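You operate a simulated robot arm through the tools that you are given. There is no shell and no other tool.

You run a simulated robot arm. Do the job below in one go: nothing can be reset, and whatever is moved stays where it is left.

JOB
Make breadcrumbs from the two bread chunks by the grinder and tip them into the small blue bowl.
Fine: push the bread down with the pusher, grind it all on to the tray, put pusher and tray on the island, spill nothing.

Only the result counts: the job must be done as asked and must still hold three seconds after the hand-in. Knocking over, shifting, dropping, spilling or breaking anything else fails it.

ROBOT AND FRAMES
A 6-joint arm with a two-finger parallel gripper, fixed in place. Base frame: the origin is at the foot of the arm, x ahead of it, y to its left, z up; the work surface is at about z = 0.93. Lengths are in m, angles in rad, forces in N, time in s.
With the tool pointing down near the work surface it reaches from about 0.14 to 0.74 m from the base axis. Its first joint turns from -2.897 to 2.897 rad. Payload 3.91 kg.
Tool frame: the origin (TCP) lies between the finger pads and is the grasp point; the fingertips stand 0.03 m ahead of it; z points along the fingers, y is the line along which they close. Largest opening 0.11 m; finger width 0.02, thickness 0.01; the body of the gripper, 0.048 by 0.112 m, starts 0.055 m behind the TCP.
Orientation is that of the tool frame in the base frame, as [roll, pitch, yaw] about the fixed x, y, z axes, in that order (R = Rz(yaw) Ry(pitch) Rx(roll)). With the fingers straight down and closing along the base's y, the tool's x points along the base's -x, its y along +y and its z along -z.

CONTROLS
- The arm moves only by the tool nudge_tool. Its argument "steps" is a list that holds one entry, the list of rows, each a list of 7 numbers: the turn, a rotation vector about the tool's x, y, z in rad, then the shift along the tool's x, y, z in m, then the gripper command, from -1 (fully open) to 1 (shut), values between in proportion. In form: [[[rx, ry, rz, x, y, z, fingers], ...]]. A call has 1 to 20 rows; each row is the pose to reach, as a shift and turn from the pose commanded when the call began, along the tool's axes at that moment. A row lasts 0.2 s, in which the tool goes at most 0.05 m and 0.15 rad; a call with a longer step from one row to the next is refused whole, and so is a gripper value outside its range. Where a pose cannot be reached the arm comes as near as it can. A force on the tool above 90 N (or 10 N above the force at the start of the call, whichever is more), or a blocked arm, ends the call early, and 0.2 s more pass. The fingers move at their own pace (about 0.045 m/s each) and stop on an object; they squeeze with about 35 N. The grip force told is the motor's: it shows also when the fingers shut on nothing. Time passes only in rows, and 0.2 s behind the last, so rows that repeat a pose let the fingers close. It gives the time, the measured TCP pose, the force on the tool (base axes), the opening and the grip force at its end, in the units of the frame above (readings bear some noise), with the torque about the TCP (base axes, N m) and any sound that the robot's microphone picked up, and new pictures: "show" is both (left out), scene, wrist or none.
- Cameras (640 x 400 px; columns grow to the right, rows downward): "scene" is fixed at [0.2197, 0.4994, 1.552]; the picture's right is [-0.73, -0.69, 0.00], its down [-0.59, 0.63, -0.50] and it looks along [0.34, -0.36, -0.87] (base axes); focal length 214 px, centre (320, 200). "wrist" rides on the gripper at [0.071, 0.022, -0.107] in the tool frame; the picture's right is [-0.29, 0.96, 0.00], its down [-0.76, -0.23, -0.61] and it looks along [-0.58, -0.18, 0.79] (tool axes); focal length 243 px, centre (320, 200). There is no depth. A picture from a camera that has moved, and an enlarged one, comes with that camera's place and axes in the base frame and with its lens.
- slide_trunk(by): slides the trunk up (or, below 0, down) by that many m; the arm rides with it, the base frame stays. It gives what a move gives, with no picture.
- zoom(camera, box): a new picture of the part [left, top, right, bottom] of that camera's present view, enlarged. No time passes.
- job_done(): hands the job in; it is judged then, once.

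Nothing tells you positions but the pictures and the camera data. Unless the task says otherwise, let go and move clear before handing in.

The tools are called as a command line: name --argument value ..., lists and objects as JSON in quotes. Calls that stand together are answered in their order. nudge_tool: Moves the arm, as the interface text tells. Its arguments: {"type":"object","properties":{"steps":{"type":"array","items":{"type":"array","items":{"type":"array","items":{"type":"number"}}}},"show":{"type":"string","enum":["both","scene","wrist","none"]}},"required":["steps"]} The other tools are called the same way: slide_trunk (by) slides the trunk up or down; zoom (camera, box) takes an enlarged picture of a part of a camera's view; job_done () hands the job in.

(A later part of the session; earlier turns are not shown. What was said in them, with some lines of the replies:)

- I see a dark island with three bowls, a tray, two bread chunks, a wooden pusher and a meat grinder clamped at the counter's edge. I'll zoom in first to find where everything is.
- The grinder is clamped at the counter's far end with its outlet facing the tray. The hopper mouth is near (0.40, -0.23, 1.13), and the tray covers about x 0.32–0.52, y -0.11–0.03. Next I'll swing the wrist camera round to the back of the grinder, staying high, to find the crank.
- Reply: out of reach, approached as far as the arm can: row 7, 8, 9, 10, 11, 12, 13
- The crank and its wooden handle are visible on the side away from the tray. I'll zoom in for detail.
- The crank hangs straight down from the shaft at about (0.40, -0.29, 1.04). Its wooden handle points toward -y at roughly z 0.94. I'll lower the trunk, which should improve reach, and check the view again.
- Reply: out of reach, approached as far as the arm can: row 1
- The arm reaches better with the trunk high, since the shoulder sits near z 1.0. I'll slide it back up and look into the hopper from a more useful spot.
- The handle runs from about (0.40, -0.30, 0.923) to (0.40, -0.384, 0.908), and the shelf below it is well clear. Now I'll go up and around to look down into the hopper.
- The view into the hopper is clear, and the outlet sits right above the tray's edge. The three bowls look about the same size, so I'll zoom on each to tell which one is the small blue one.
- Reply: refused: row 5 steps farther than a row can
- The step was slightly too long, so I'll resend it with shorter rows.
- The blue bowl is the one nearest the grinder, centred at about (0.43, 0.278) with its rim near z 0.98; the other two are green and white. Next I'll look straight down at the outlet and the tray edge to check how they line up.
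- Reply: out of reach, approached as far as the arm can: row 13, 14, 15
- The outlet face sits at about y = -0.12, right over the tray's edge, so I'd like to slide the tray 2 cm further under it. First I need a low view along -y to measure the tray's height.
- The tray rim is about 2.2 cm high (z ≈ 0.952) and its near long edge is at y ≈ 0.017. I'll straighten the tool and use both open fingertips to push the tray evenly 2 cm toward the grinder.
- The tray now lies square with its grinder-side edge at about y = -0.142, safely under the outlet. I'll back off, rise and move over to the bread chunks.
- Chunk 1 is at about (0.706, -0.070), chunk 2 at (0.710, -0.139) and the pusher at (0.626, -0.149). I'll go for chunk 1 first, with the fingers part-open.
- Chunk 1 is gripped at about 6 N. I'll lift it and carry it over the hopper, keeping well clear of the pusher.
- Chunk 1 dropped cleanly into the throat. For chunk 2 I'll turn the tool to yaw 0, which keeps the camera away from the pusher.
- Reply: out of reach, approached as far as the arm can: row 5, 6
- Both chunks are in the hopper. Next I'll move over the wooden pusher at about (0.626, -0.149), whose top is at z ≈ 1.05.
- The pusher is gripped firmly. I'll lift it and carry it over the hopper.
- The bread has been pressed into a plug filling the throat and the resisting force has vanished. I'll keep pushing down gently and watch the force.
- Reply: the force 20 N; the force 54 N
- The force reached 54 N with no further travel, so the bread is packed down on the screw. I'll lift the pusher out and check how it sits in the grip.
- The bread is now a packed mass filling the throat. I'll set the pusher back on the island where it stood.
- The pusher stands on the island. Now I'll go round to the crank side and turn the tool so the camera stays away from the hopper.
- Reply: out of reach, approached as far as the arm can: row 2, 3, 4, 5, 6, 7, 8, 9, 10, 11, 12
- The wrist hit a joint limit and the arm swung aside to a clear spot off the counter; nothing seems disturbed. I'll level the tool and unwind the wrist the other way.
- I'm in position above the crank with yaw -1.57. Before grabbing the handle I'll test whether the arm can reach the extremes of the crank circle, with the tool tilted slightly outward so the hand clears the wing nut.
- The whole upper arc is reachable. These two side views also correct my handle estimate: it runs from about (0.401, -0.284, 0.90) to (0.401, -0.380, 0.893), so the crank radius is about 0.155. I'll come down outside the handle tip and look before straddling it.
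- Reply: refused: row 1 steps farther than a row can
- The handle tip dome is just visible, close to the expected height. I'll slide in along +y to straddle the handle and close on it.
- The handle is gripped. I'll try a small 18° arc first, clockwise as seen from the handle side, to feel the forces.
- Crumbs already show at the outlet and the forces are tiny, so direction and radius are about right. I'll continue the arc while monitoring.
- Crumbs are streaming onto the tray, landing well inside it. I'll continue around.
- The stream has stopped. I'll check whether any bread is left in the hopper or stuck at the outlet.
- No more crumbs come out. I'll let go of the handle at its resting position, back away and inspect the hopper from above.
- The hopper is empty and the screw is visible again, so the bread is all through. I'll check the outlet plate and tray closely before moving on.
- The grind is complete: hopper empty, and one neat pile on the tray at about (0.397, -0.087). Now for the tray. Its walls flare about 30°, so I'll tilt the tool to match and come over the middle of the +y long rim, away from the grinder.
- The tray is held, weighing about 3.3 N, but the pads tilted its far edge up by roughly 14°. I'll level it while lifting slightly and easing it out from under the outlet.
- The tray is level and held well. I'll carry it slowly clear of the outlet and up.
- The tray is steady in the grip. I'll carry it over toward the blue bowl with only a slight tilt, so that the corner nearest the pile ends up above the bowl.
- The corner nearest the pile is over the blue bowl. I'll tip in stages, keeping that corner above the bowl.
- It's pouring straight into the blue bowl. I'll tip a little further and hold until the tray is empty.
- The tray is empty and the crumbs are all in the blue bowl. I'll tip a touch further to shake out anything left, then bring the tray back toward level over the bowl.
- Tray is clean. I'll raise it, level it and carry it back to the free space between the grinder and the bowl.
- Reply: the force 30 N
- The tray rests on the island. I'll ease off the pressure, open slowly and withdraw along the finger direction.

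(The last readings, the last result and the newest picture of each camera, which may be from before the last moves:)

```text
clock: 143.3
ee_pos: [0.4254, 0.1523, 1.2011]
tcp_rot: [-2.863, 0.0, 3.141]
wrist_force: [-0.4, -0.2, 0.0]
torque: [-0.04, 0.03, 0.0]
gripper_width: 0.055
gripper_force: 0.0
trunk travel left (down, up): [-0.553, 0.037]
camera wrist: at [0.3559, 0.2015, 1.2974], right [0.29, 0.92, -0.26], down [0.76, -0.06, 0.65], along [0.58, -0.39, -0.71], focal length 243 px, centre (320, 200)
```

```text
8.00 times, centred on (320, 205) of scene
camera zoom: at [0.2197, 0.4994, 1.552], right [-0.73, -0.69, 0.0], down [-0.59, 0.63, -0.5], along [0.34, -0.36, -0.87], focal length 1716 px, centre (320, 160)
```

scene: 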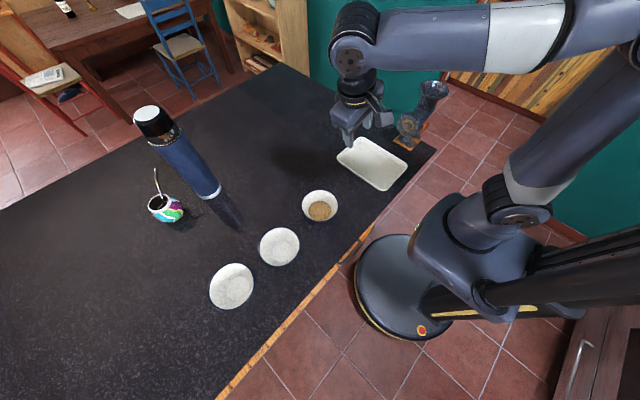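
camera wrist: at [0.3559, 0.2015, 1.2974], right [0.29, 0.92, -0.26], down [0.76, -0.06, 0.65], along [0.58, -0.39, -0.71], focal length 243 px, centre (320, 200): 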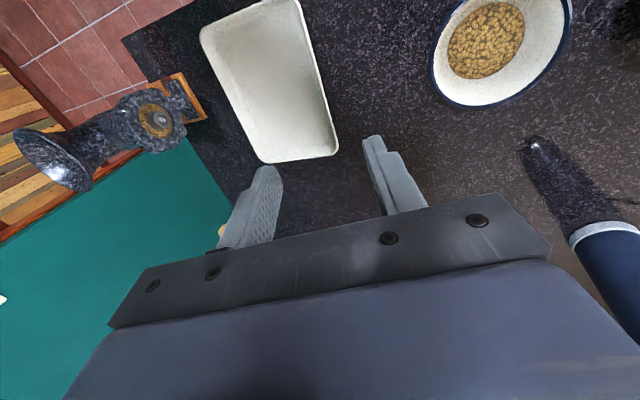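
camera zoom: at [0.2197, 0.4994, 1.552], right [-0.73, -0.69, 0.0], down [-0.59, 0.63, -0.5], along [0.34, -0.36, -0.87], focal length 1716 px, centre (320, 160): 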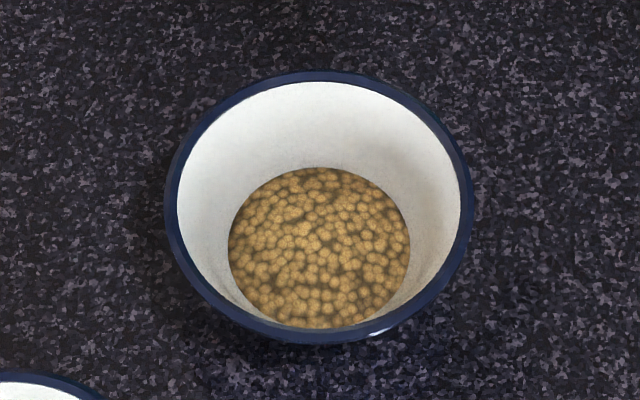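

Everything is in place. I'll move the arm clear and do a last check of the whole scene.

nudge_tool --steps '[[[-0.055, 0, 0, 0.012, -0.0332, -0.0217, 0], [-0.11, 0, 0, 0.024, -0.0664, -0.0435, 0], [-0.165, 0, 0, 0.036, -0.0997, -0.0652, 0], [-0.22, 0, 0, 0.048, -0.1329, -0.087, 0], [-0.277, 0, 0, 0.06, -0.1661, -0.1087, 0], [-0.277, 0, 0, 0.06, -0.1661, -0.1087, 0]]]'

zoom --camera "scene" --box '[320, 60, 460, 200]'

zoom --camera "wrist" --box '[120, 0, 520, 240]'

```text
clock: 144.7
ee_pos: [0.3642, 0.0215, 1.35]
tcp_rot: [3.141, 0.0, 3.141]
wrist_force: [-0.6, -0.3, 0.1]
torque: [-0.01, 0.02, -0.01]
gripper_width: 0.0551
gripper_force: 0.0
trunk travel left (down, up): [-0.553, 0.037]
camera wrist: at [0.295, 0.0431, 1.4571], right [0.29, 0.96, 0.0], down [0.76, -0.23, 0.61], along [0.58, -0.18, -0.79], focal length 243 px, centre (320, 200)
```

scene: 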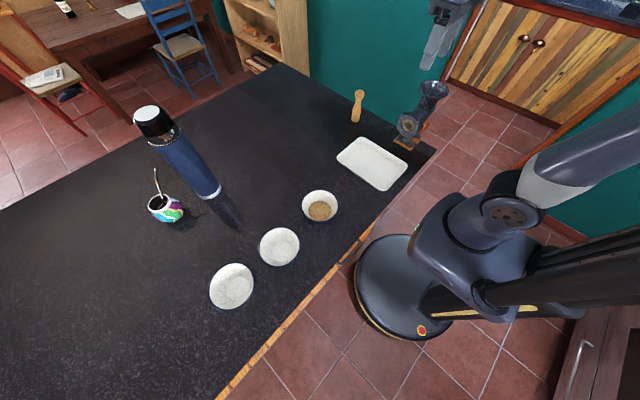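
wrist: 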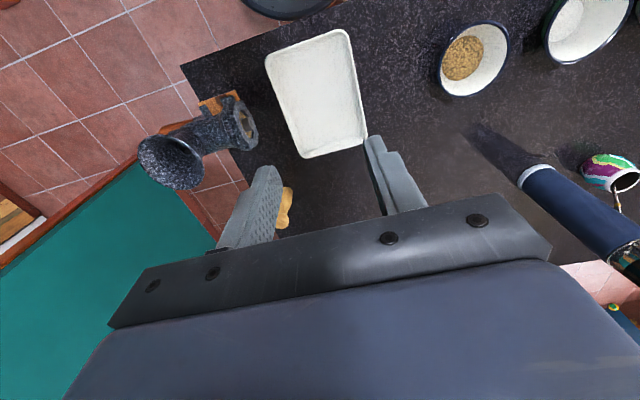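

```text
2.86 times, centred on (390, 130) of scene
camera zoom: at [0.2197, 0.4994, 1.552], right [-0.73, -0.69, 0.0], down [-0.59, 0.63, -0.5], along [0.34, -0.36, -0.87], focal length 613 px, centre (120, 400)
```

zoom: 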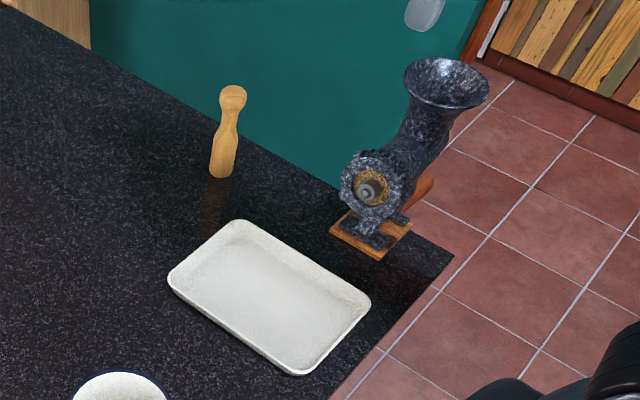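

```text
1.60 times, centred on (320, 120) of wrist
camera zoom: at [0.295, 0.0431, 1.4571], right [0.29, 0.96, 0.0], down [0.76, -0.23, 0.61], along [0.58, -0.18, -0.79], focal length 388 px, centre (320, 328)
```

zoom: 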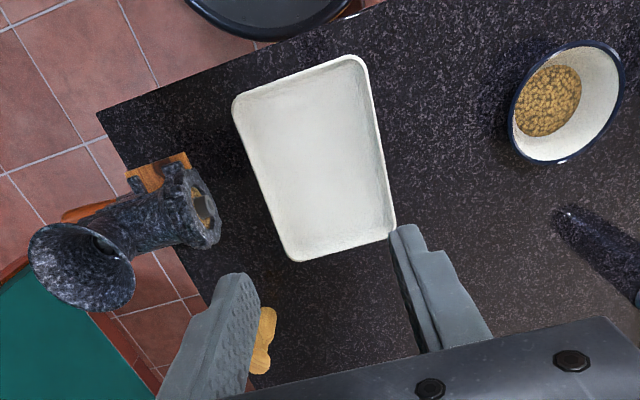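

The crumbs are in the small blue bowl. The empty tray and the upright pusher are on the island, the hopper is empty, nothing is spilled and the arm is clear. Handing in.

job_done

```text
The job is handed in.
```

The breadcrumbs are in the small blue bowl, and I've handed the job in; I haven't been told the verdict.

- **Grinding:** I dropped both bread chunks into the hopper and pushed them down with the pusher. I turned the crank three full turns, and the last part-turn brought out nothing more. The hopper is empty, but some crumbs still show in the outlet plate's holes.
- **Crumbs:** I slid the tray about 2 cm further under the outlet first, so everything landed on it. I then tipped it all into the blue bowl and saw no spills.
- **Pusher and tray:** both are on the island. The pusher stands where it was, and the tray lies empty between the grinder and the blue bowl.
- **Arm swing:** when I was moving to the crank, the wrist hit a joint limit and the arm swung off the counter. It didn't appear to touch anything.
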